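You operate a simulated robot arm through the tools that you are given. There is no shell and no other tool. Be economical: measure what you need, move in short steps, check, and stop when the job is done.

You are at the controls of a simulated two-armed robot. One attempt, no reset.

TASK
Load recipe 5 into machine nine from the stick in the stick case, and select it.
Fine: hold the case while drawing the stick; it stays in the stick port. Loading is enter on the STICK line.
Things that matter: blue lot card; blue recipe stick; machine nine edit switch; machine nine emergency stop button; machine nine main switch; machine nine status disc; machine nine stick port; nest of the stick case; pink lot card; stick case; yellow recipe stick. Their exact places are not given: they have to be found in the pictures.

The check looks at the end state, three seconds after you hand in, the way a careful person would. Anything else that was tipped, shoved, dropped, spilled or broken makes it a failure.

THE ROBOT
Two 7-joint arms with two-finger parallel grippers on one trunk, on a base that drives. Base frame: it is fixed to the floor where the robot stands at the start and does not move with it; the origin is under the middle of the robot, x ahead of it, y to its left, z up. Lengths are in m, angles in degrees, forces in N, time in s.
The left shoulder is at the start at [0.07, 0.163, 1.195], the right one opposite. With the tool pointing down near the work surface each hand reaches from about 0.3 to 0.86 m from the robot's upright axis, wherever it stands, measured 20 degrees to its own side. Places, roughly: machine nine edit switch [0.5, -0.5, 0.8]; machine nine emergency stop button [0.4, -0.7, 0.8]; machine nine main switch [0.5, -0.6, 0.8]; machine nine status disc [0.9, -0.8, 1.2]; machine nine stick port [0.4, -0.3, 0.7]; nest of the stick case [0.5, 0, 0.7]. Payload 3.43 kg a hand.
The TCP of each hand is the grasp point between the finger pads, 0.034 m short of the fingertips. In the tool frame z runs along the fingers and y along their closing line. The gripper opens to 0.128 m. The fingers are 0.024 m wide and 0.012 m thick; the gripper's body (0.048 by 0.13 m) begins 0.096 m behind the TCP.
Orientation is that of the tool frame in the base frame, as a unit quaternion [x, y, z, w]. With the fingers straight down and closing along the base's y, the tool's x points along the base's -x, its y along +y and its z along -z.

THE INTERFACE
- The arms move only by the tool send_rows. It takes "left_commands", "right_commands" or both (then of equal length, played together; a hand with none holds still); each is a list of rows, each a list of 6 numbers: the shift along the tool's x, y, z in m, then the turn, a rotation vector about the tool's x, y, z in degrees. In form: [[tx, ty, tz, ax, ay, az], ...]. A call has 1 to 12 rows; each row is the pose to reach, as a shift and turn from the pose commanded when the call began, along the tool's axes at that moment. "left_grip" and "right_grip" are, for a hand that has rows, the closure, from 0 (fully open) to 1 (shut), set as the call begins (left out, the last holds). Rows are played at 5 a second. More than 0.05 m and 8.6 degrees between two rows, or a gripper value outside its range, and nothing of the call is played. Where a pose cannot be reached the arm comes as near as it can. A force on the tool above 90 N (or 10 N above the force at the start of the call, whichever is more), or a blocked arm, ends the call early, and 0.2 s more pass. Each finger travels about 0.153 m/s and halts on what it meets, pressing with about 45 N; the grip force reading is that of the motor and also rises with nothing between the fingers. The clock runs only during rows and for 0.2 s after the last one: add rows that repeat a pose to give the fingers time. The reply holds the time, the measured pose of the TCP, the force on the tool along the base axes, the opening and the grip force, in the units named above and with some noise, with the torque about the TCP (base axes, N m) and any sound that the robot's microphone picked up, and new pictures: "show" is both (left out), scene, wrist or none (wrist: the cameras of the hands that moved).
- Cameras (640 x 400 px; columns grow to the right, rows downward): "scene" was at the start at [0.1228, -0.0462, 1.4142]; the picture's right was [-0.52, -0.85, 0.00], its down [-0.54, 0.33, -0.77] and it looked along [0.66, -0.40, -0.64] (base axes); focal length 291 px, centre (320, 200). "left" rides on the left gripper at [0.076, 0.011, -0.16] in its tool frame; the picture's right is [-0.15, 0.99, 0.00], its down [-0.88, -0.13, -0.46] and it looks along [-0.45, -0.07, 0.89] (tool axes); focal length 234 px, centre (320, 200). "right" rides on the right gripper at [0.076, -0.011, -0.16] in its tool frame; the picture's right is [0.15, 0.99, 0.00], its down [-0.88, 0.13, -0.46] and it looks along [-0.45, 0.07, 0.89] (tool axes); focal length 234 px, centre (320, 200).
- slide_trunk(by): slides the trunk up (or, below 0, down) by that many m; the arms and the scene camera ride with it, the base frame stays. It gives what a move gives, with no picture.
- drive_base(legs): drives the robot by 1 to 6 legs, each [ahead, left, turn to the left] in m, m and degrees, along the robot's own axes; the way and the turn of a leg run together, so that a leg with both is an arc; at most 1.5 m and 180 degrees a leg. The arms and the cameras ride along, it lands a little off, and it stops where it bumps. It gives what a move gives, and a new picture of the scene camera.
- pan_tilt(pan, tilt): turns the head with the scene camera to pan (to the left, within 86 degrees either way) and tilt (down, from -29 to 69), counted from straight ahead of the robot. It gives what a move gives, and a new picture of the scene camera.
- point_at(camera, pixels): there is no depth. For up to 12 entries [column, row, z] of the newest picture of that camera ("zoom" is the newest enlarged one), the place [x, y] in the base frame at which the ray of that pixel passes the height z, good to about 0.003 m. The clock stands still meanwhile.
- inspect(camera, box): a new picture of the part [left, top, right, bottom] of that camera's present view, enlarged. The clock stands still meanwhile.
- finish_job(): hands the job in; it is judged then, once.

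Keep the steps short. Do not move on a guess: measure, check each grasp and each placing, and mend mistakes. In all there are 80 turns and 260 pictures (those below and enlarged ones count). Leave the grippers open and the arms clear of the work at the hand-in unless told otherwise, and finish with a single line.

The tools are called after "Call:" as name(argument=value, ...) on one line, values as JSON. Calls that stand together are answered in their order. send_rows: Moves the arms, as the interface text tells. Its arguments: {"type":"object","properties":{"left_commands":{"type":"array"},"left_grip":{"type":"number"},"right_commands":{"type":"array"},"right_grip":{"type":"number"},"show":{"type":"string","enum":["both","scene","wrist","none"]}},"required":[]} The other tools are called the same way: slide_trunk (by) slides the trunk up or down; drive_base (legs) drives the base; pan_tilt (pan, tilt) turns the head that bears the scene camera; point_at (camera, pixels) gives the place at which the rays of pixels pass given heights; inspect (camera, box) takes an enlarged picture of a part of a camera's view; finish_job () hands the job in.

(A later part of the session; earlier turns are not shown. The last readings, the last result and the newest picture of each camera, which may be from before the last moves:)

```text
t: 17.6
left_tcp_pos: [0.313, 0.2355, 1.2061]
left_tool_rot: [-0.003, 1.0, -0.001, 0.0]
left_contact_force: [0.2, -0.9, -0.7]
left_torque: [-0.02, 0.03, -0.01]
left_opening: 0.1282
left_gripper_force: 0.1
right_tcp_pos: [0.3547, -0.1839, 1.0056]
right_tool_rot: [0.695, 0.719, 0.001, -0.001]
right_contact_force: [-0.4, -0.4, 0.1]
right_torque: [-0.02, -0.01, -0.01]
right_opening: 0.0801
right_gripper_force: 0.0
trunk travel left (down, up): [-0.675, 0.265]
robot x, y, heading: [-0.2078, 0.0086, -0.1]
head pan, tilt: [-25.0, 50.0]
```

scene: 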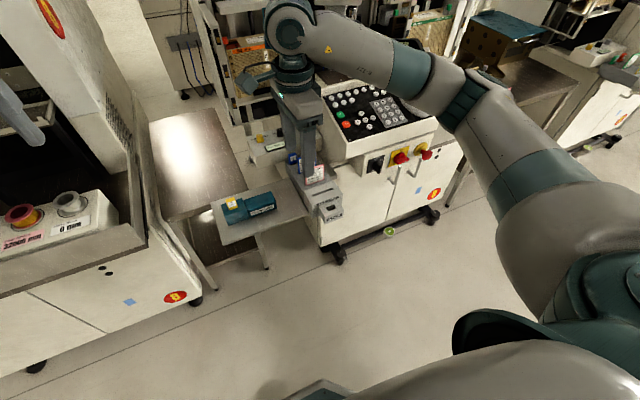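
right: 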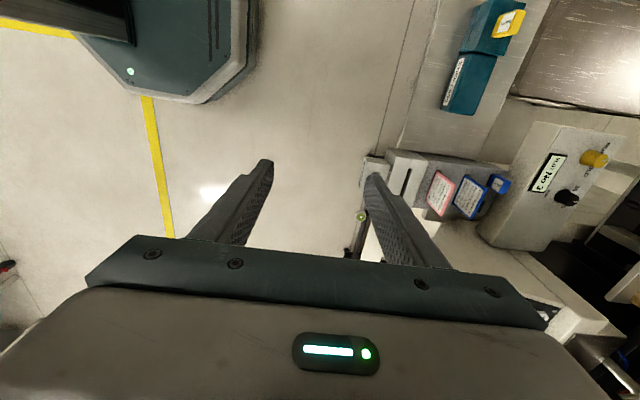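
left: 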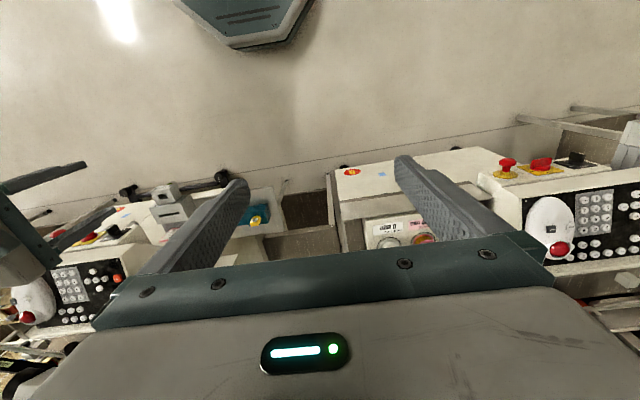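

Next: forward to a tilted (30°) pre-grasp pose about 0.2 m back from the case along the tool axis.

Call:
send_rows(right_commands=[[-0.006, 0.021, 0.01, 0, 5, 0.3], [-0.011, 0.042, 0.02, 0, 10, 0.7], [-0.016, 0.063, 0.035, 0, 15, 1], [-0.022, 0.084, 0.05, 0, 20, 1.3], [-0.027, 0.105, 0.07, 0, 25, 1.6], [-0.032, 0.126, 0.09, -0.5, 30, 1.9], [-0.032, 0.126, 0.09, -0.5, 30, 1.9]])

```text
t: 19.2
left_tcp_pos: [0.313, 0.2356, 1.2058]
left_tool_rot: [-0.003, 1.0, -0.001, 0.0]
left_contact_force: [0.1, 0.5, -0.3]
left_torque: [-0.03, -0.01, -0.01]
left_opening: 0.128
left_gripper_force: 0.1
right_tcp_pos: [0.4827, -0.212, 0.9163]
right_tool_rot: [0.682, 0.684, 0.185, -0.183]
right_contact_force: [-0.5, 0.1, 0.5]
right_torque: [0.0, -0.02, -0.02]
right_opening: 0.08
right_gripper_force: 0.0
trunk travel left (down, up): [-0.675, 0.265]
robot x, y, heading: [-0.2101, 0.0026, 0.1]
head pan, tilt: [-25.0, 50.0]
```

scene: 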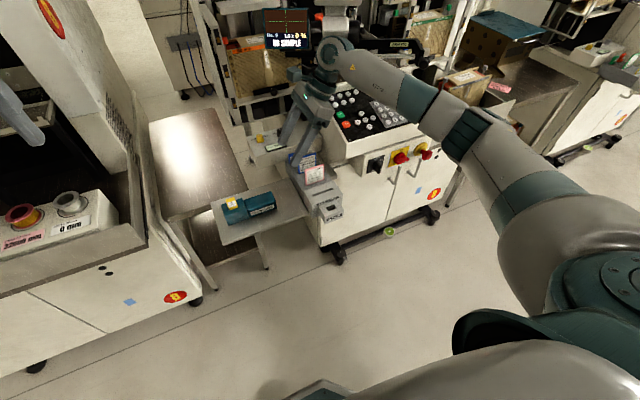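
right: 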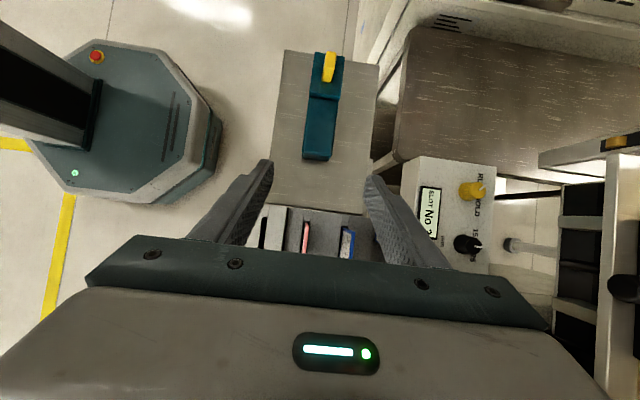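

Fingers straddle the case in line. Advance 0.12 along the tool axis and check.

Call:
send_rows(right_commands=[[0, 0, 0.03, 0, 0, 0], [0, 0, 0.06, 0, 0, 0], [0, 0, 0.09, 0, 0, 0], [0, 0, 0.12, 0, 0, 0], [0, 0, 0.12, 0, 0, 0]])

Call:
inspect(camera="right", box=[220, 20, 420, 240])

Call:
inspect(camera="scene", box=[200, 120, 360, 260])

```text
t: 20.4
left_tcp_pos: [0.3133, 0.2342, 1.2065]
left_tool_rot: [-0.003, 1.0, -0.001, 0.0]
left_contact_force: [-0.9, -0.7, 0.0]
left_torque: [0.02, -0.01, 0.02]
left_opening: 0.128
left_gripper_force: 0.2
right_tcp_pos: [0.4803, -0.1524, 0.8124]
right_tool_rot: [0.683, 0.683, 0.184, -0.182]
right_contact_force: [0.0, 0.2, 0.1]
right_torque: [0.01, 0.02, 0.0]
right_opening: 0.0799
right_gripper_force: 0.0
trunk travel left (down, up): [-0.675, 0.265]
robot x, y, heading: [-0.2072, 0.0047, -0.2]
head pan, tilt: [-25.0, 50.0]
```

scene: 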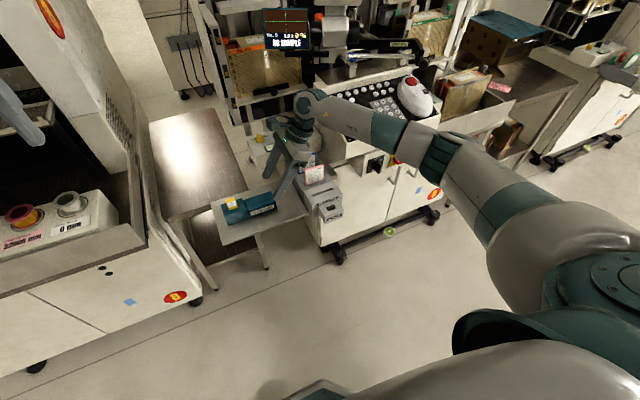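
right: 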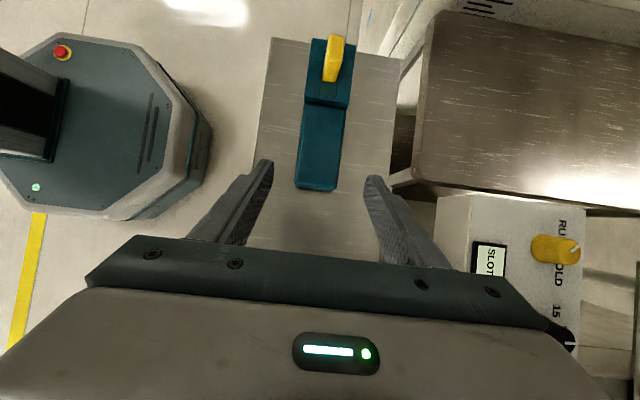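

```text
1.82 times, centred on (320, 130) of right
```

zoom: 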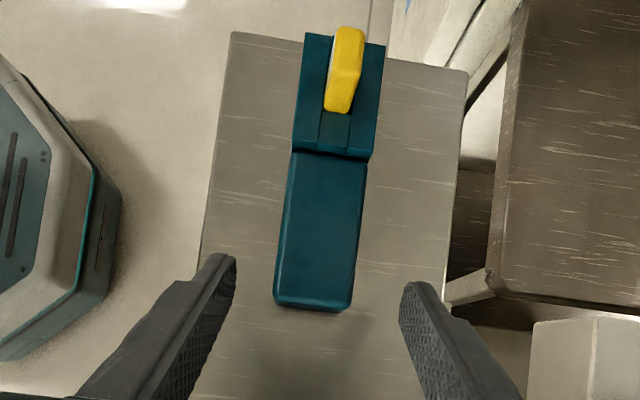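

```text
2.86 times, centred on (280, 190) of scene
```

zoom: 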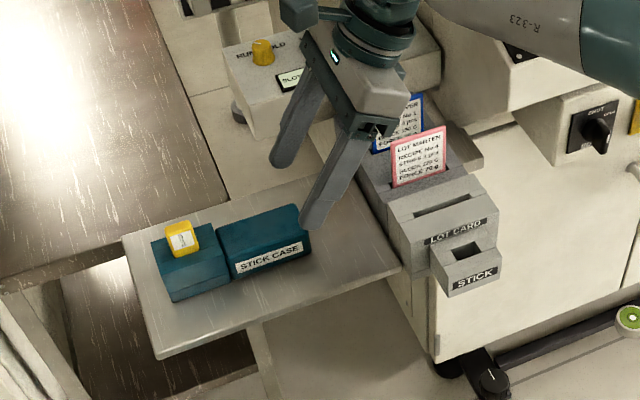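

Call:
point_at(camera="right", pixels=[[295.3, 184, 0.76], [337.5, 186, 0.76], [297, 188, 0.705], [334, 190, 0.705], [333, 60, 0.775], [306, 105, 0.76], [346, 106, 0.76]])

```text
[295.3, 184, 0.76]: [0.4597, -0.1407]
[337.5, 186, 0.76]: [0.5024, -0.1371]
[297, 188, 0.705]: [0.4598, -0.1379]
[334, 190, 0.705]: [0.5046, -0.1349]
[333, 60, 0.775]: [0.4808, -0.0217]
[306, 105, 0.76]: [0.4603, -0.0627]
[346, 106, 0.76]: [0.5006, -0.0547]
```

Case is centred at x≈0.4815. Advance 0.07 and then close on the big part.

Call:
send_rows(right_commands=[[0, 0.001, 0.02, 0, 0, 0], [0, 0.001, 0.04, 0, 0, 0], [0, 0.001, 0.06, 0, 0, 0], [0, 0.001, 0.07, 0, 0, 0], [0, 0.001, 0.07, 0, 0, 0]])

Call:
inspect(camera="scene", box=[200, 120, 360, 260])

```text
t: 21.6
left_tcp_pos: [0.3129, 0.2341, 1.2059]
left_tool_rot: [-0.003, 1.0, -0.001, 0.0]
left_contact_force: [0.9, 0.1, 0.3]
left_torque: [0.0, -0.02, 0.0]
left_opening: 0.1279
left_gripper_force: 0.0
right_tcp_pos: [0.484, -0.1155, 0.7508]
right_tool_rot: [0.683, 0.683, 0.184, -0.183]
right_contact_force: [0.2, 0.7, 0.3]
right_torque: [0.02, -0.03, 0.02]
right_opening: 0.0803
right_gripper_force: 0.1
trunk travel left (down, up): [-0.675, 0.265]
robot x, y, heading: [-0.2095, 0.0097, 0.2]
head pan, tilt: [-25.0, 50.0]
```

scene: 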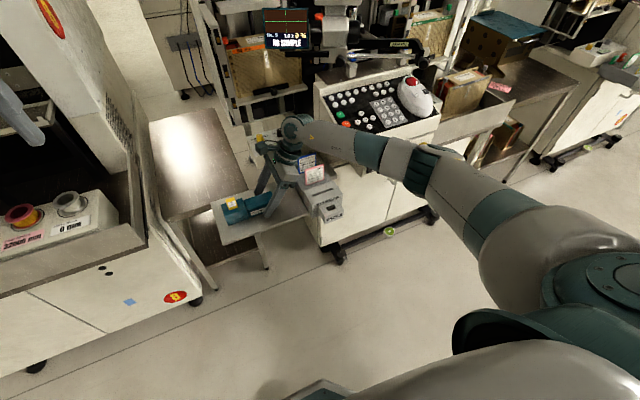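
right: 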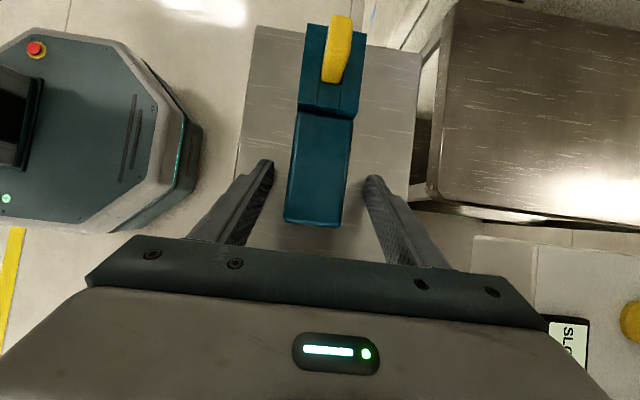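

```text
2.86 times, centred on (280, 190) of scene
```

zoom: 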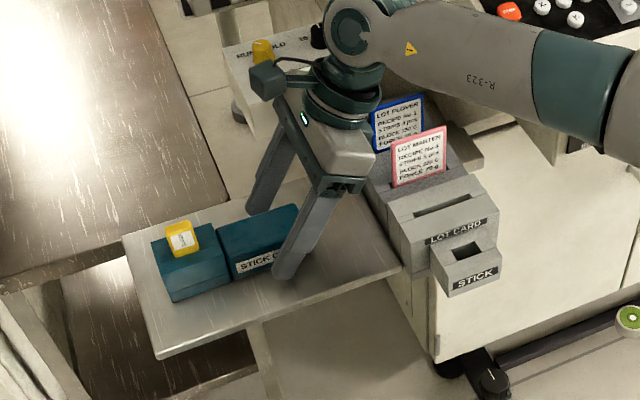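

Centred. Close the right gripper on the case.

Call:
send_rows(right_commands=[[0, 0, 0, 0, 0, 0], [0, 0, 0, 0, 0, 0], [0, 0, 0, 0, 0, 0]], right_grip=0.8, show="wrist")

```text
t: 22.4
left_tcp_pos: [0.3131, 0.2353, 1.2074]
left_tool_rot: [-0.003, 1.0, -0.001, 0.0]
left_contact_force: [-0.7, 0.0, -0.1]
left_torque: [0.0, 0.01, -0.01]
left_opening: 0.128
left_gripper_force: 0.0
right_tcp_pos: [0.4832, -0.1158, 0.7512]
right_tool_rot: [0.683, 0.682, 0.184, -0.183]
right_contact_force: [0.4, 1.0, 1.0]
right_torque: [0.08, 0.02, 0.07]
right_opening: 0.0453
right_gripper_force: 44.8
trunk travel left (down, up): [-0.675, 0.265]
robot x, y, heading: [-0.2066, 0.0035, -0.1]
head pan, tilt: [-25.0, 50.0]
```

right: 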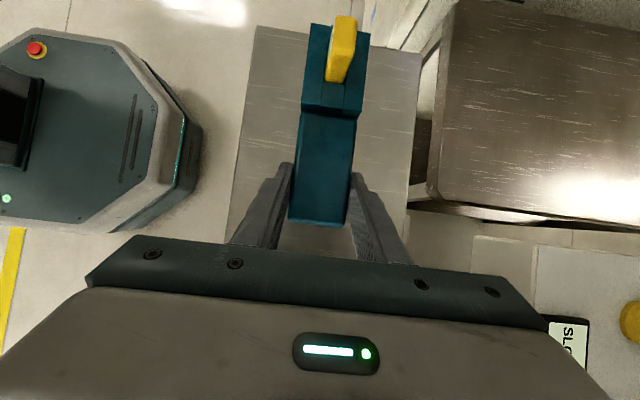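

Held at 45 mm width. Now left hand above the stick at z≈1.0.

Call:
send_rows(left_commands=[[-0.019, -0.028, 0.02, 0, 0, 0], [-0.038, -0.057, 0.04, 0, 0, 0], [-0.056, -0.086, 0.06, 0, 0, 0], [-0.075, -0.114, 0.08, 0, 0, 0], [-0.094, -0.143, 0.1, 0, 0, 0], [-0.113, -0.171, 0.12, 0, 0, 0], [-0.131, -0.2, 0.14, 0, 0, 0], [-0.15, -0.228, 0.16, 0, 0, 0], [-0.169, -0.257, 0.19, 0, 0, 0], [-0.169, -0.257, 0.19, 0, 0, 0]], left_grip=0.53)

Call:
inspect(camera="left", box=[250, 100, 390, 190])

```text
t: 24.6
left_tcp_pos: [0.4829, -0.02, 1.0152]
left_tool_rot: [-0.003, 1.0, -0.001, 0.002]
left_contact_force: [0.1, -0.4, 0.2]
left_torque: [-0.03, -0.02, 0.01]
left_opening: 0.0603
left_gripper_force: 0.0
right_tcp_pos: [0.4828, -0.1157, 0.7517]
right_tool_rot: [0.683, 0.683, 0.183, -0.183]
right_contact_force: [-0.3, -1.1, 1.0]
right_torque: [0.12, 0.07, 0.01]
right_opening: 0.0454
right_gripper_force: 45.5
trunk travel left (down, up): [-0.675, 0.265]
robot x, y, heading: [-0.2085, 0.0033, 0.2]
head pan, tilt: [-25.0, 50.0]
```

scene: 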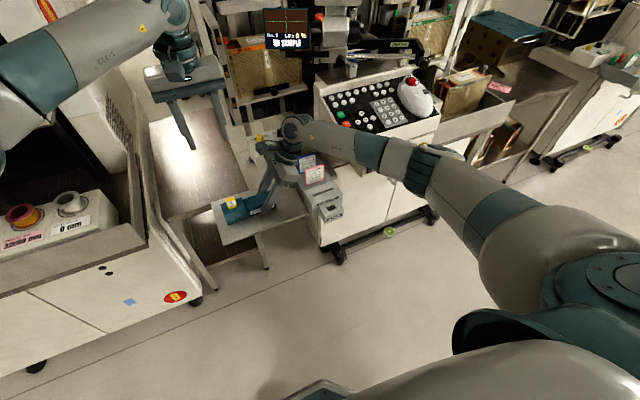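
left: 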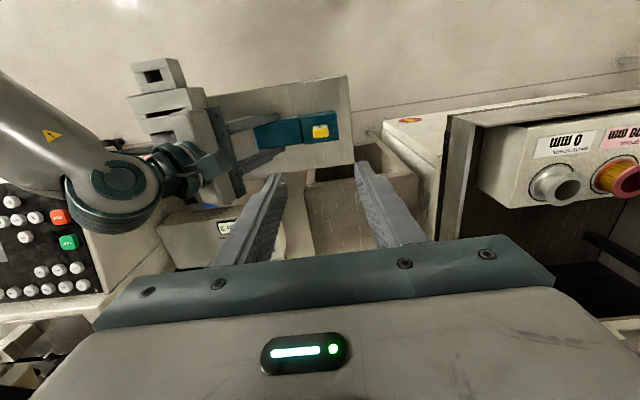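

```text
4.44 times, centred on (320, 145) of left
```

zoom: 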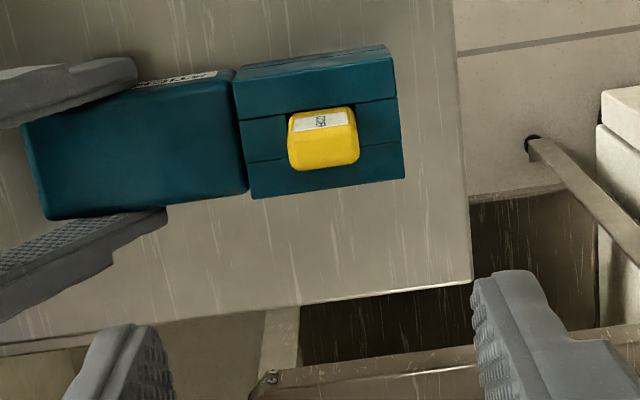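

Call:
point_at(camera="zoom", pixels=[[325, 149, 0.775], [325, 149, 0.785], [290, 150, 0.775], [359, 142, 0.775], [322, 133, 0.775], [327, 167, 0.775], [234, 73, 0.75], [391, 48, 0.75], [404, 180, 0.75], [250, 198, 0.75]])

Call:
inspect(camera="scene", box=[205, 185, 275, 230])

```text
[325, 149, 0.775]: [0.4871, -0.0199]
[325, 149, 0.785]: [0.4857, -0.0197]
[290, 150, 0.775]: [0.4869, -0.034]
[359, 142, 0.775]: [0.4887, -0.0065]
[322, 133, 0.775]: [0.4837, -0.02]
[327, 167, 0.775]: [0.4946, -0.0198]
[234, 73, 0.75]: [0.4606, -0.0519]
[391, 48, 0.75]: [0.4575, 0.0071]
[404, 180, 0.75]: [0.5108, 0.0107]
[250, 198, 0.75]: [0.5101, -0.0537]
```

```text
8.89 times, centred on (240, 208) of scene
```

zoom: 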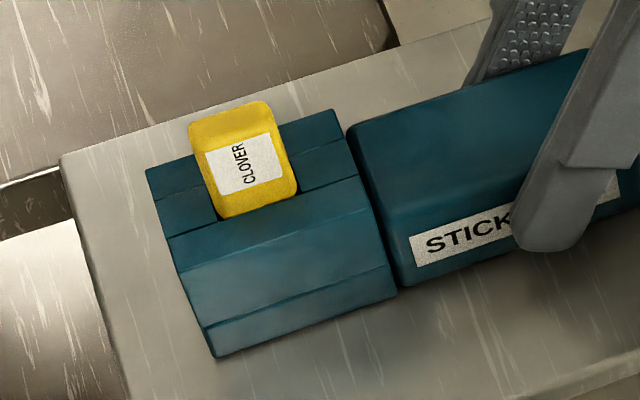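

Call:
point_at(camera="zoom", pixels=[[228, 108, 0.77], [228, 108, 0.78], [228, 108, 0.79], [240, 137, 0.77], [240, 137, 0.78], [240, 137, 0.79], [256, 207, 0.75], [290, 255, 0.75]])

```text
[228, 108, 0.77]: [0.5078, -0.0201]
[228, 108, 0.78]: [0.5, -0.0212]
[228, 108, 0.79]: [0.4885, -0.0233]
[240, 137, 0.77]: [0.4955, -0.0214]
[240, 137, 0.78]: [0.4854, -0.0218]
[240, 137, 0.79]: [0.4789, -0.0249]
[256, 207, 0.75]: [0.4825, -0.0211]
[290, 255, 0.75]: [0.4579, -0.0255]
```

Stick cap: y −0.034…−0.007, x centre ≈0.487, top z≈0.787. Descend halfway and look.

Call:
send_rows(left_commands=[[-0.001, 0, 0.035, 0, 0, 0], [-0.002, 0, 0.07, 0, 0, 0], [-0.003, 0, 0.105, 0, 0, 0], [-0.003, 0, 0.14, 0, 0, 0], [-0.003, 0, 0.16, 0, 0, 0], [-0.003, 0, 0.16, 0, 0, 0]])

Call:
inspect(camera="left", box=[220, 100, 400, 220])

Call:
inspect(camera="scene", box=[170, 90, 340, 240])

```text
t: 26.0
left_tcp_pos: [0.4878, -0.0226, 0.8561]
left_tool_rot: [-0.002, 1.0, -0.001, 0.0]
left_contact_force: [-0.6, 0.7, -0.6]
left_torque: [0.01, 0.01, 0.0]
left_opening: 0.0603
left_gripper_force: 0.0
right_tcp_pos: [0.4837, -0.1154, 0.7526]
right_tool_rot: [0.684, 0.682, 0.185, -0.183]
right_contact_force: [0.2, -0.7, -0.3]
right_torque: [0.08, 0.07, 0.01]
right_opening: 0.0452
right_gripper_force: 45.0
trunk travel left (down, up): [-0.675, 0.265]
robot x, y, heading: [-0.2077, 0.0047, -0.1]
head pan, tilt: [-25.0, 50.0]
```

scene: 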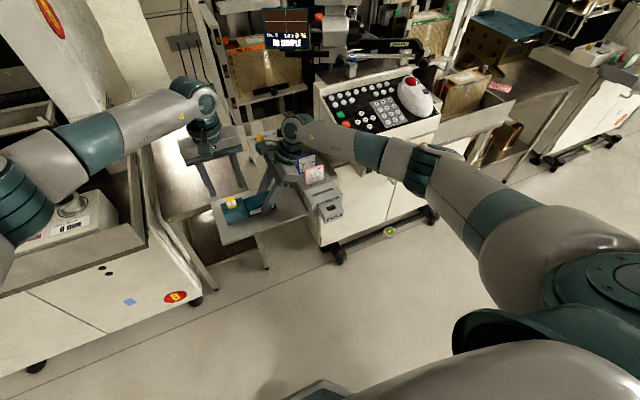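
left: 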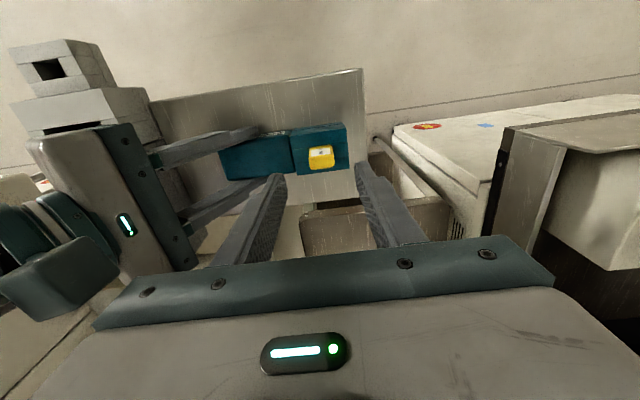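

```text
3.33 times, centred on (310, 160) of left
```

zoom: 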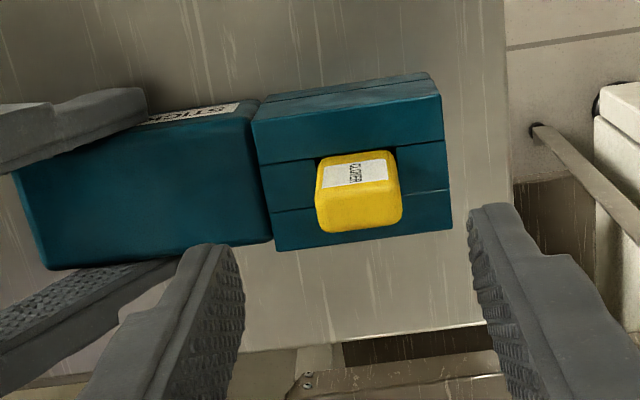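

```text
2.67 times, centred on (255, 165) of scene
```

zoom: 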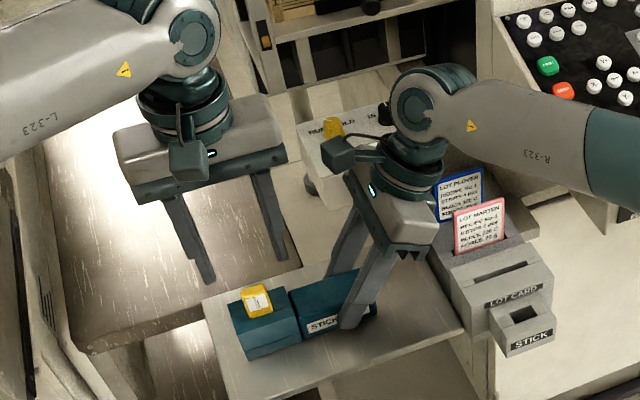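

Call:
point_at(camera="left", pixels=[[322, 162.4, 0.787], [309, 163, 0.787], [334.5, 161, 0.787], [321.4, 155.5, 0.787], [321.4, 168, 0.787]])

```text
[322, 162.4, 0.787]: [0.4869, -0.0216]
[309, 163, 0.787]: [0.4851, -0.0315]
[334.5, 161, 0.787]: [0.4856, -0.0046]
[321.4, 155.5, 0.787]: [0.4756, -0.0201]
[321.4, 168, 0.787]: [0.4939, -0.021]
```

Aligned (cap centre ≈(0.486,−0.020)). Descend to z≈0.792 and check.

Call:
send_rows(left_commands=[[0.0, 0.001, 0.02, 0, 0, 0], [0.001, 0.002, 0.04, 0, 0, 0], [0.001, 0.002, 0.055, 0, 0, 0], [0.001, 0.002, 0.063, 0, 0, 0], [0.001, 0.002, 0.063, 0, 0, 0]])

Call:
inspect(camera="scene", box=[190, 110, 320, 240])

```text
t: 27.2
left_tcp_pos: [0.4867, -0.0195, 0.7934]
left_tool_rot: [-0.002, 1.0, 0.0, 0.0]
left_contact_force: [-1.3, 0.5, 7.7]
left_torque: [-0.22, 0.04, -0.13]
left_opening: 0.0595
left_gripper_force: 0.1
right_tcp_pos: [0.4836, -0.1165, 0.7516]
right_tool_rot: [0.684, 0.682, 0.183, -0.182]
right_contact_force: [2.6, -0.1, -2.1]
right_torque: [0.07, 0.12, -0.07]
right_opening: 0.0455
right_gripper_force: 44.9
trunk travel left (down, up): [-0.675, 0.265]
robot x, y, heading: [-0.2112, 0.0075, -0.1]
head pan, tilt: [-25.0, 50.0]
```

scene: 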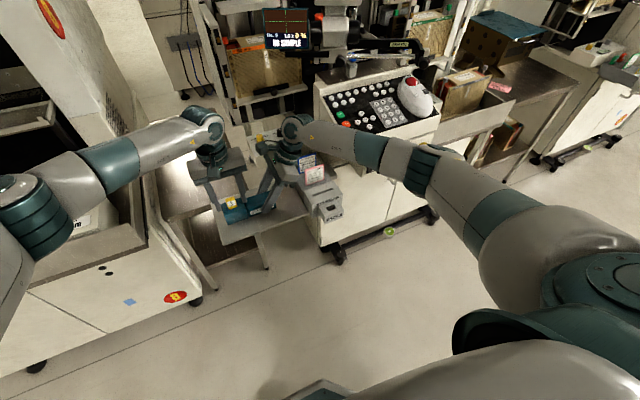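
left: 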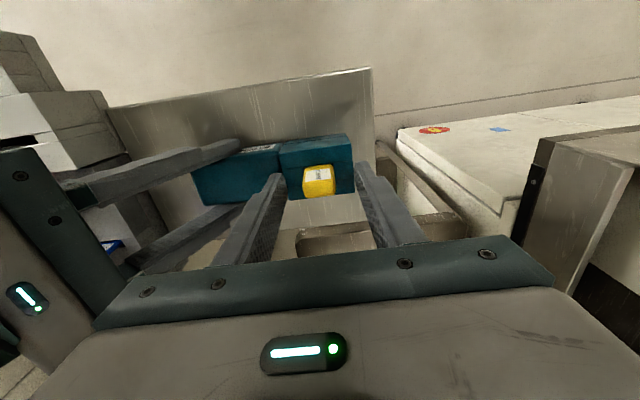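

```text
3.08 times, centred on (255, 175) of scene
```

zoom: 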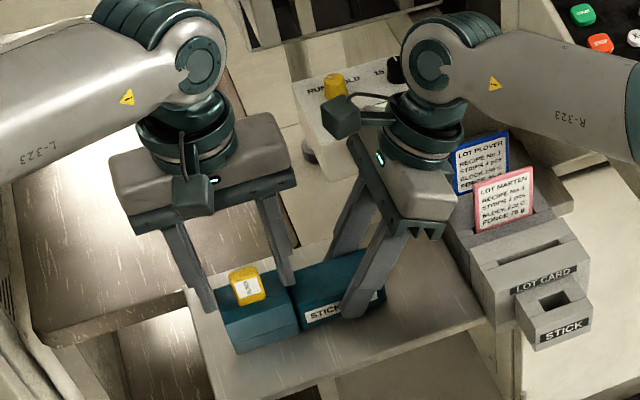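

The −y finger just touches the case's big part (7.7 N up). Raise 5 mm and close the left gripper on the cap.

Call:
send_rows(left_commands=[[0, 0, -0.005, 0, 0, 0], [0, 0, -0.005, 0, 0, 0]], show="none")

Call:
send_rows(left_commands=[[0, 0, 0, 0, 0, 0], [0, 0, 0, 0, 0, 0], [0, 0, 0, 0, 0, 0]], left_grip=0.9)

Call:
inspect(camera="scene", box=[190, 130, 300, 240])

```text
t: 27.8
left_tcp_pos: [0.4861, -0.0204, 0.7977]
left_tool_rot: [-0.002, 1.0, -0.001, 0.001]
left_contact_force: [-0.5, 0.1, 0.3]
left_torque: [-0.01, -0.01, -0.04]
left_opening: 0.0604
left_gripper_force: 0.0
right_tcp_pos: [0.4842, -0.1161, 0.7518]
right_tool_rot: [0.683, 0.683, 0.184, -0.183]
right_contact_force: [0.7, 0.3, -1.3]
right_torque: [-0.04, 0.04, -0.03]
right_opening: 0.0452
right_gripper_force: 45.3
trunk travel left (down, up): [-0.675, 0.265]
robot x, y, heading: [-0.2056, 0.0051, -0.1]
head pan, tilt: [-25.0, 50.0]
```

```text
t: 28.6
left_tcp_pos: [0.4864, -0.0195, 0.7983]
left_tool_rot: [-0.003, 1.0, -0.002, -0.001]
left_contact_force: [-0.3, -0.5, 0.3]
left_torque: [0.0, 0.01, -0.02]
left_opening: 0.0246
left_gripper_force: 45.1
right_tcp_pos: [0.4826, -0.1158, 0.7522]
right_tool_rot: [0.683, 0.682, 0.185, -0.183]
right_contact_force: [0.9, -0.5, -0.3]
right_torque: [-0.02, 0.05, 0.02]
right_opening: 0.0451
right_gripper_force: 45.4
trunk travel left (down, up): [-0.675, 0.265]
robot x, y, heading: [-0.2048, 0.0075, 0.1]
head pan, tilt: [-25.0, 50.0]
```

scene: 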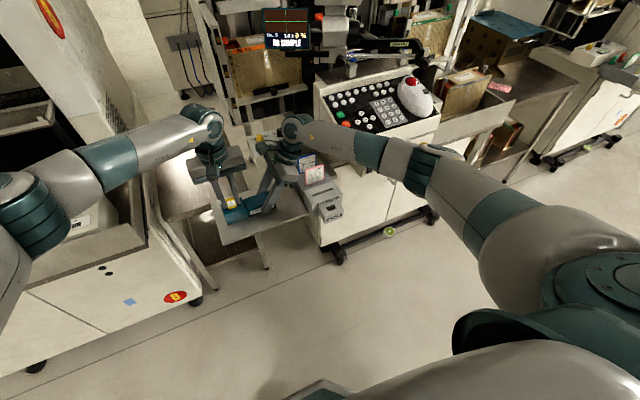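
left: 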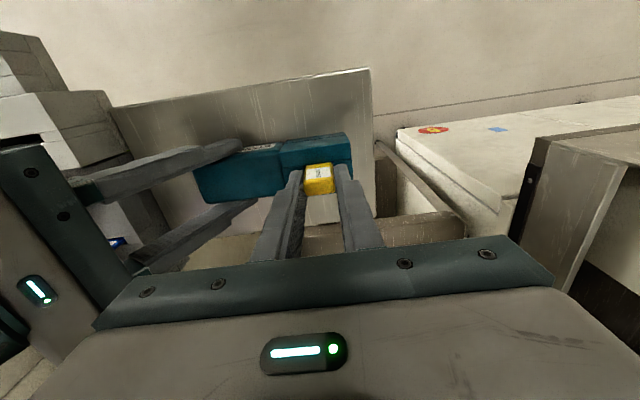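

```text
3.64 times, centred on (245, 185) of scene
```

zoom: 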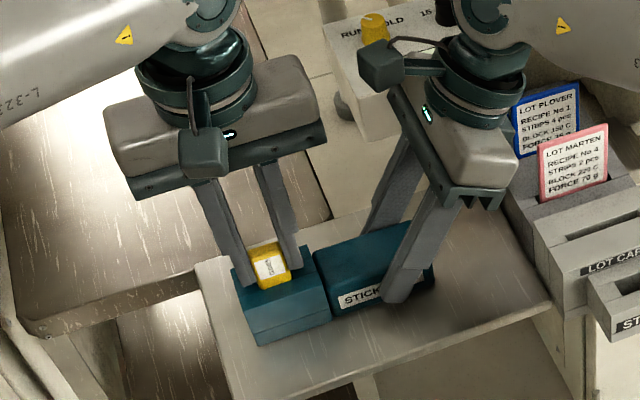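

Cap gripped at 24.6 mm. Draw slowly upward, the right hand holding the case.

Call:
send_rows(left_commands=[[0, 0, -0.01, 0, 0, 0], [0, 0, -0.02, 0, 0, 0], [0, 0, -0.03, 0, 0, 0], [0, 0, -0.04, 0, 0, 0], [0, 0, -0.055, 0, 0, 0], [0, 0, -0.07, 0, 0, 0], [0, 0, -0.085, 0, 0, 0], [0, 0, -0.1, 0, 0, 0], [0, 0, -0.12, 0, 0, 0], [0, 0, -0.12, 0, 0, 0]])

Call:
inspect(camera="scene", box=[180, 80, 310, 240])

```text
t: 30.8
left_tcp_pos: [0.4855, -0.0191, 0.9183]
left_tool_rot: [-0.002, 1.0, -0.001, 0.0]
left_contact_force: [0.0, -0.3, -0.6]
left_torque: [0.0, -0.01, -0.02]
left_opening: 0.0245
left_gripper_force: 45.1
right_tcp_pos: [0.483, -0.1152, 0.7529]
right_tool_rot: [0.683, 0.683, 0.184, -0.183]
right_contact_force: [0.0, 0.2, 1.0]
right_torque: [-0.02, 0.07, -0.02]
right_opening: 0.0453
right_gripper_force: 45.0
trunk travel left (down, up): [-0.675, 0.265]
robot x, y, heading: [-0.2081, 0.0039, -0.4]
head pan, tilt: [-25.0, 50.0]
```

scene: 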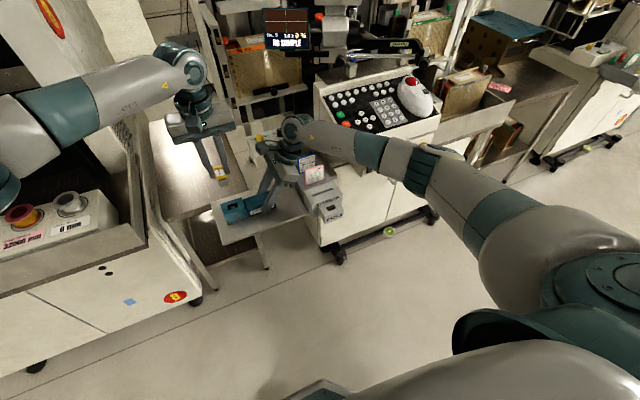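
left: 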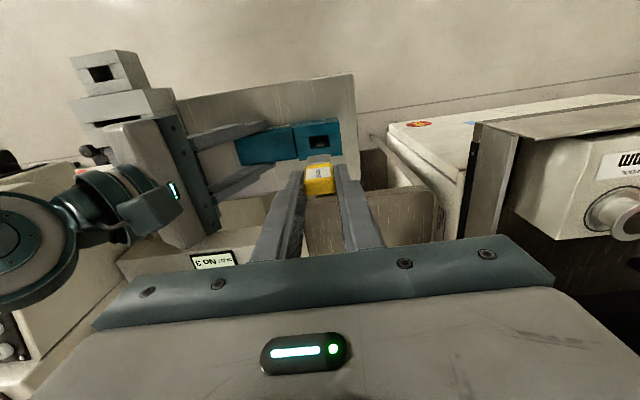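

```text
2.50 times, centred on (245, 160) of scene
```

zoom: 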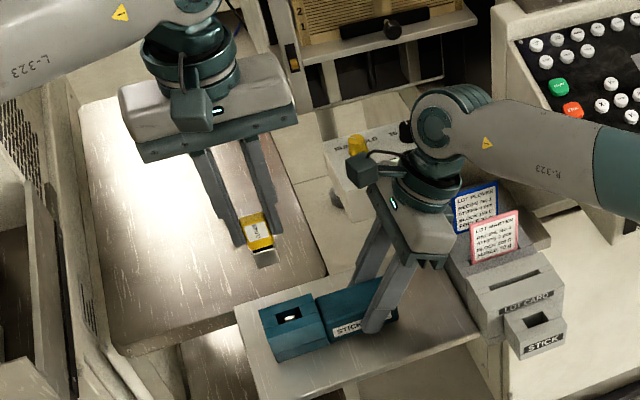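

Stick is out (metal plug below the cap). Release the case with the right hand and retreat along its tool axis.

Call:
send_rows(right_commands=[[0, 0, 0, 0, 0, 0], [0, 0, 0, 0, 0, 0], [0, 0, -0.02, 0, 0, 0], [0, 0, -0.05, 0, 0, 0], [0, 0, -0.09, 0, 0, 0], [0, 0, -0.13, 0, 0, 0], [0, 0, -0.17, 0, 0, 0], [0, 0, -0.2, 0, 0, 0], [0, 0, -0.23, 0, 0, 0]], right_grip=0.375)

Call:
inspect(camera="scene", box=[180, 130, 360, 260])

```text
t: 32.8
left_tcp_pos: [0.486, -0.0197, 0.9189]
left_tool_rot: [-0.003, 1.0, -0.001, 0.0]
left_contact_force: [-0.7, 0.0, -0.8]
left_torque: [0.05, -0.01, 0.01]
left_opening: 0.0242
left_gripper_force: 44.9
right_tcp_pos: [0.4812, -0.2318, 0.9503]
right_tool_rot: [0.682, 0.683, 0.185, -0.183]
right_contact_force: [0.3, 0.2, 0.8]
right_torque: [-0.02, 0.01, 0.0]
right_opening: 0.08
right_gripper_force: 0.1
trunk travel left (down, up): [-0.675, 0.265]
robot x, y, heading: [-0.2077, 0.0049, 0.2]
head pan, tilt: [-25.0, 50.0]
```

scene: 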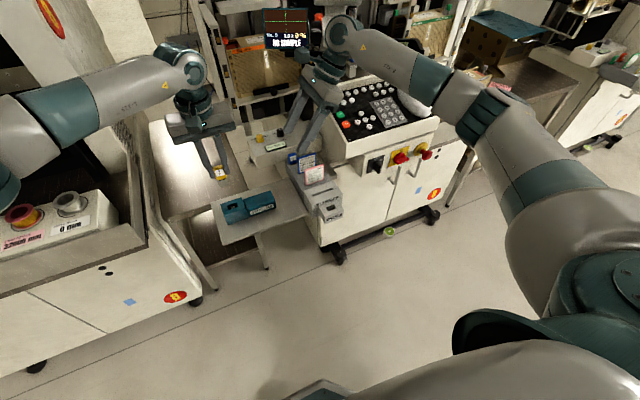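
right: 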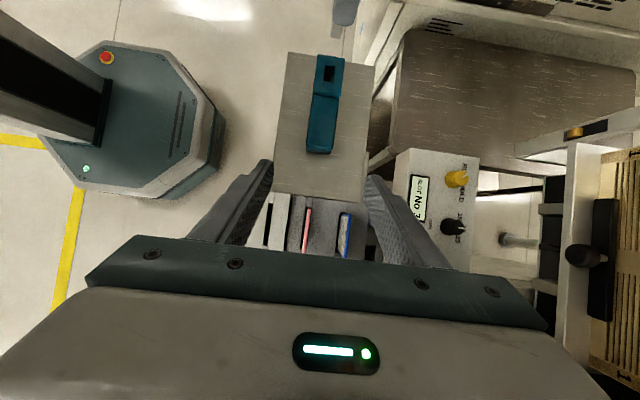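

```text
3.08 times, centred on (270, 195) of scene
```

zoom: 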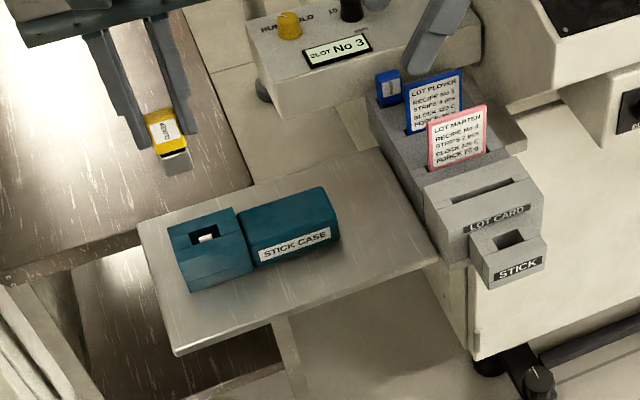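

Case is upright in place. Bring the right hand back out (untilt), then to the right side.

Call:
send_rows(right_commands=[[0.004, -0.021, -0.007, 0, -5, 0], [0.008, -0.042, -0.014, 0, -10, 0], [0.012, -0.063, -0.021, 0, -15, 0], [0.017, -0.084, -0.029, 0, -20, 0], [0.021, -0.105, -0.036, 0, -25, 0], [0.025, -0.126, -0.043, 0, -30, 0], [0.025, -0.126, -0.043, 0, -30, 0]], show="none")

Call:
send_rows(right_commands=[[-0.015, -0.0125, -0.008, 0, 0, -7.5], [-0.03, -0.025, -0.017, 0, 0, -15], [-0.045, -0.0375, -0.025, 0, 0, -22.5], [-0.06, -0.05, -0.033, 0, 0, -30], [-0.075, -0.0625, -0.042, 0, 0, -37.5], [-0.09, -0.075, -0.05, 0, 0, -45], [-0.105, -0.0875, -0.058, 0, 0, -52.5], [-0.12, -0.1, -0.067, 0, 0, -60], [-0.135, -0.1125, -0.075, 0, 0, -67.5], [-0.15, -0.125, -0.083, 0, 0, -75], [-0.165, -0.1375, -0.092, 0, 0, -82.5], [-0.18, -0.15, -0.1, 0, 0, -90]])

```text
t: 34.4
left_tcp_pos: [0.4856, -0.0198, 0.9179]
left_tool_rot: [-0.003, 1.0, -0.001, 0.0]
left_contact_force: [0.4, 0.1, -0.1]
left_torque: [0.02, 0.01, -0.02]
left_opening: 0.0245
left_gripper_force: 44.5
right_tcp_pos: [0.3558, -0.2309, 0.9991]
right_tool_rot: [0.708, 0.706, 0.0, 0.0]
right_contact_force: [0.1, -0.2, 0.9]
right_torque: [-0.01, -0.01, 0.02]
right_opening: 0.0799
right_gripper_force: 0.0
trunk travel left (down, up): [-0.675, 0.265]
robot x, y, heading: [-0.2072, 0.0062, -0.4]
head pan, tilt: [-25.0, 50.0]
```

```text
t: 37.0
left_tcp_pos: [0.4866, -0.0195, 0.9194]
left_tool_rot: [-0.003, 1.0, 0.0, 0.0]
left_contact_force: [0.2, 0.0, -0.5]
left_torque: [0.03, -0.05, -0.05]
left_opening: 0.0246
left_gripper_force: 44.8
right_tcp_pos: [0.2047, -0.412, 1.0999]
right_tool_rot: [-0.001, 1.0, 0.001, 0.001]
right_contact_force: [-0.3, -1.0, 0.3]
right_torque: [0.05, 0.0, 0.0]
right_opening: 0.0798
right_gripper_force: 0.1
trunk travel left (down, up): [-0.675, 0.265]
robot x, y, heading: [-0.2079, 0.0089, 0.1]
head pan, tilt: [-25.0, 50.0]
```

scene: 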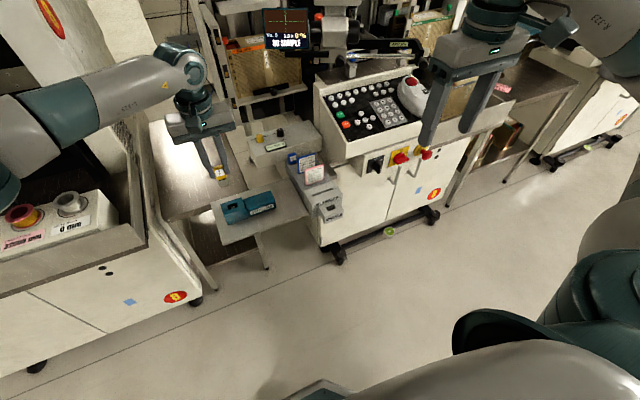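
right: 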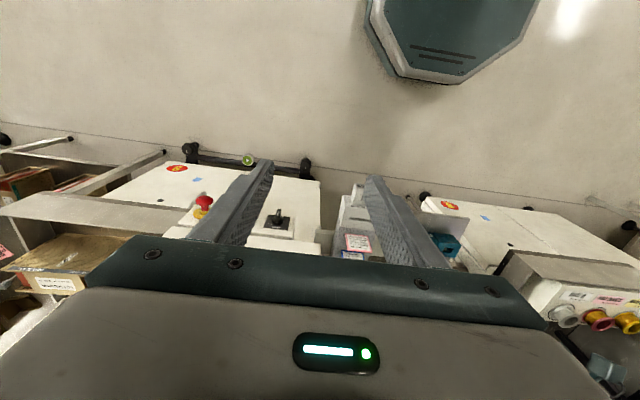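

Move the left hand with the stick to above the port (right hand further aside).

Call:
send_rows(left_commands=[[0.02, 0, -0.03, 0, 0, 0], [0.04, -0.02, -0.06, 0, 0, 0], [0.06, -0.05, -0.08, 0, 0, 0], [0.08, -0.09, -0.08, 0, 0, 0], [0.1, -0.13, -0.08, 0, 0, 0], [0.12, -0.17, -0.08, 0, 0, 0], [0.12, -0.21, -0.08, 0, 0, 0], [0.12, -0.24, -0.08, 0, 0, 0], [0.12, -0.2565, -0.08, 0, 0, 0], [0.12, -0.2565, -0.08, 0, 0, 0]], right_commands=[[0, -0.02, 0, 0, 0, 0], [0, -0.04, 0, 0, 0, 0], [0, -0.06, 0, 0, 0, 0], [0, -0.08, 0, 0, 0, 0], [0, -0.1, 0, 0, 0, 0], [0, -0.12, 0, 0, 0, 0], [0, -0.14, 0, 0, 0, 0], [0, -0.15, 0, 0, 0, 0], [0, -0.15, 0, 0, 0, 0], [0, -0.15, 0, 0, 0, 0]])

Call:
inspect(camera="left", box=[240, 90, 400, 210])

Call:
inspect(camera="scene", box=[260, 110, 380, 230])

```text
t: 39.2
left_tcp_pos: [0.3676, -0.2675, 0.9986]
left_tool_rot: [-0.003, 1.0, -0.001, 0.001]
left_contact_force: [-0.5, -0.2, 0.6]
left_torque: [0.02, 0.0, 0.03]
left_opening: 0.0243
left_gripper_force: 44.9
left hand out of reach, approached as far as the arm can: row 9, 10
right_tcp_pos: [0.2071, -0.5615, 1.0987]
right_tool_rot: [0.0, 1.0, 0.001, 0.001]
right_contact_force: [0.4, -0.3, -0.2]
right_torque: [0.02, 0.02, -0.02]
right_opening: 0.0799
right_gripper_force: 0.0
trunk travel left (down, up): [-0.675, 0.265]
robot x, y, heading: [-0.2068, 0.0062, 0.0]
head pan, tilt: [-25.0, 50.0]
```

scene: 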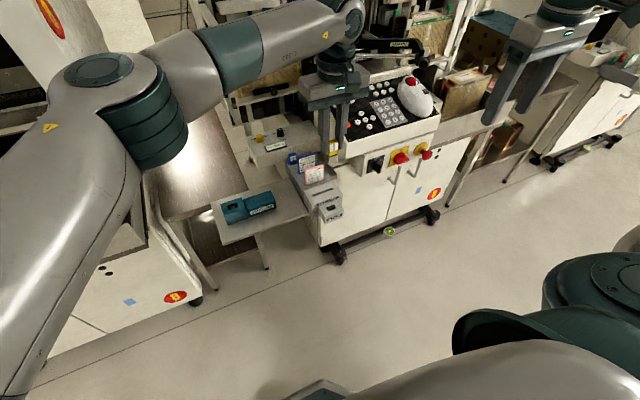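
right: 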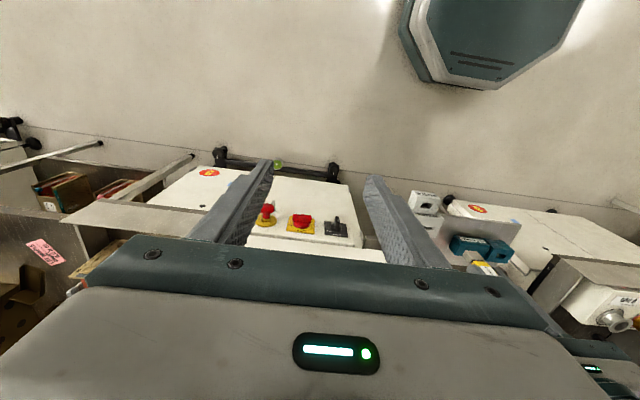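
left: 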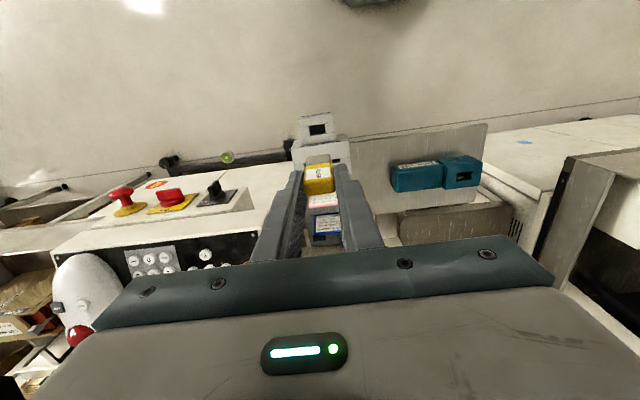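

```text
3.33 times, centred on (320, 150) of left
```

zoom: 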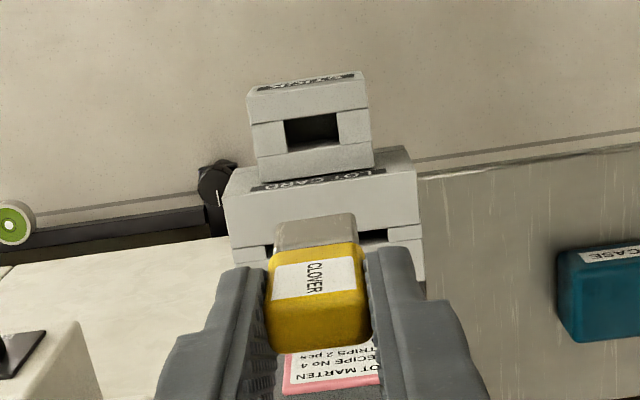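

```text
3.33 times, centred on (320, 170) of scene
```

zoom: 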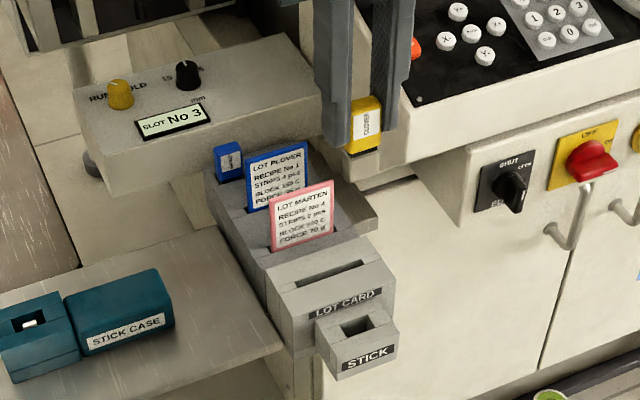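

The left arm is at its limit here. I'll shift the base 0.13 m to the right so the port is nearer to it, first taking the left hand back by 0.1.

Call:
send_rows(left_commands=[[0.01, 0.03, 0, 0, 0, 0], [0.02, 0.06, 0, 0, 0, 0], [0.03, 0.1, 0, 0, 0, 0]], show="none")

Call:
drive_base(legs=[[0, -0.13, 0]])

```text
t: 40.0
left_tcp_pos: [0.3368, -0.1663, 0.9981]
left_tool_rot: [-0.003, 1.0, -0.001, 0.001]
left_contact_force: [-0.1, 0.2, -0.3]
left_torque: [0.01, -0.01, 0.03]
left_opening: 0.0243
left_gripper_force: 45.2
right_tcp_pos: [0.2064, -0.5603, 1.1005]
right_tool_rot: [0.0, 1.0, 0.0, 0.0]
right_contact_force: [0.1, -0.1, 0.1]
right_torque: [-0.04, 0.03, 0.0]
right_opening: 0.08
right_gripper_force: 0.0
trunk travel left (down, up): [-0.675, 0.265]
robot x, y, heading: [-0.2106, 0.0082, 0.1]
head pan, tilt: [-25.0, 50.0]
```

```text
t: 41.3
left_tcp_pos: [0.3389, -0.2961, 0.9983]
left_tool_rot: [-0.003, 1.0, -0.001, 0.0]
left_contact_force: [0.2, 0.6, -0.3]
left_torque: [-0.03, 0.04, -0.01]
left_opening: 0.0244
left_gripper_force: 45.1
right_tcp_pos: [0.2066, -0.6898, 1.0986]
right_tool_rot: [0.0, 1.0, -0.001, 0.001]
right_contact_force: [0.0, -0.3, -0.8]
right_torque: [-0.03, -0.01, 0.02]
right_opening: 0.08
right_gripper_force: 0.1
trunk travel left (down, up): [-0.675, 0.265]
robot x, y, heading: [-0.2091, -0.1235, 0.1]
head pan, tilt: [-25.0, 50.0]
```

scene: 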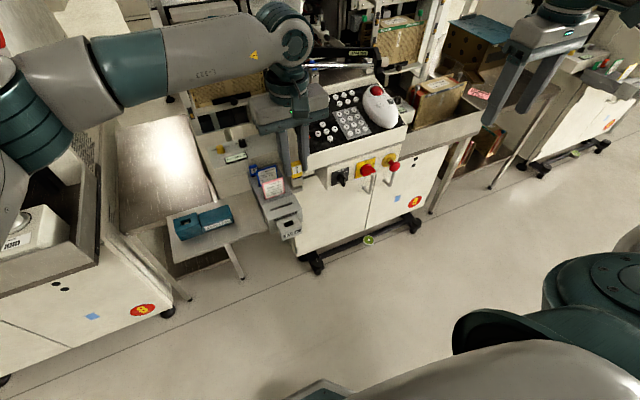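

Now take a clear measurement of the port from scene and left camera.

Call:
inspect(camera="left", box=[230, 80, 430, 210])

Call:
inspect(camera="scene", box=[240, 170, 330, 250])

```text
3.08 times, centred on (330, 145) of left
```

zoom: 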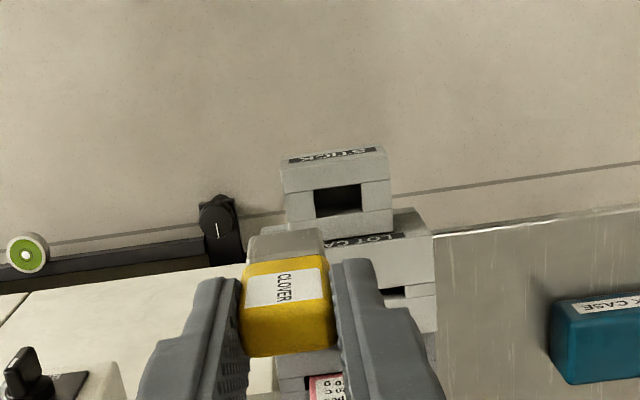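

```text
5.00 times, centred on (285, 210) of scene
```

zoom: 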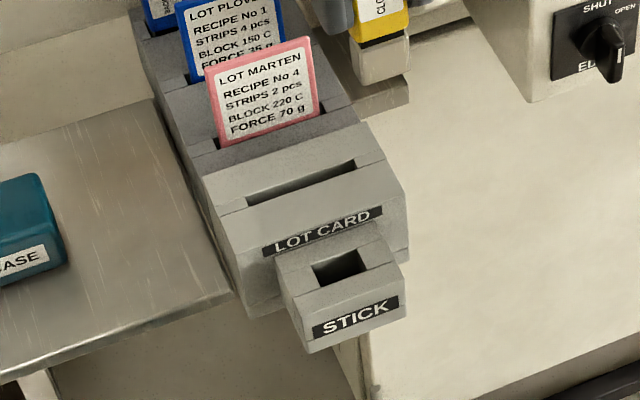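

Call:
point_at(camera="zoom", pixels=[[340, 268.5, 0.72], [340, 268.5, 0.74], [340, 268.5, 0.76], [317, 277, 0.74], [363, 260, 0.74], [334, 258.5, 0.74], [346, 278.5, 0.74], [387, 244, 0.74], [279, 261, 0.74]])

Call:
point_at(camera="left", pixels=[[335.85, 145, 0.72], [335.85, 145, 0.74], [335.85, 145, 0.76], [328.05, 146, 0.74], [343.65, 143.7, 0.74], [335.5, 140.8, 0.74], [336.2, 149.2, 0.74]])

```text
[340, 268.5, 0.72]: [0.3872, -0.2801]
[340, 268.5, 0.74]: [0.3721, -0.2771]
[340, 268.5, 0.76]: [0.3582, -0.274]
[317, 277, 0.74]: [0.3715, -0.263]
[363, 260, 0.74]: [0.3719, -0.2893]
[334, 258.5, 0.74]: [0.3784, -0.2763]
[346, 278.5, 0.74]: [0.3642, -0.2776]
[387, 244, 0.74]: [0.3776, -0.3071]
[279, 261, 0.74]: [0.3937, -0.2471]
```

```text
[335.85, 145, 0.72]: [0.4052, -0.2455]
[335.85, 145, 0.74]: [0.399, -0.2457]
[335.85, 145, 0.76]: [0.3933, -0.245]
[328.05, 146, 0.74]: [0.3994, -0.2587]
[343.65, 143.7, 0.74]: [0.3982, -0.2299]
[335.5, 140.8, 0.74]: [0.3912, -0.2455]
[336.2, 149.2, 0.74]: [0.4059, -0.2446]
```

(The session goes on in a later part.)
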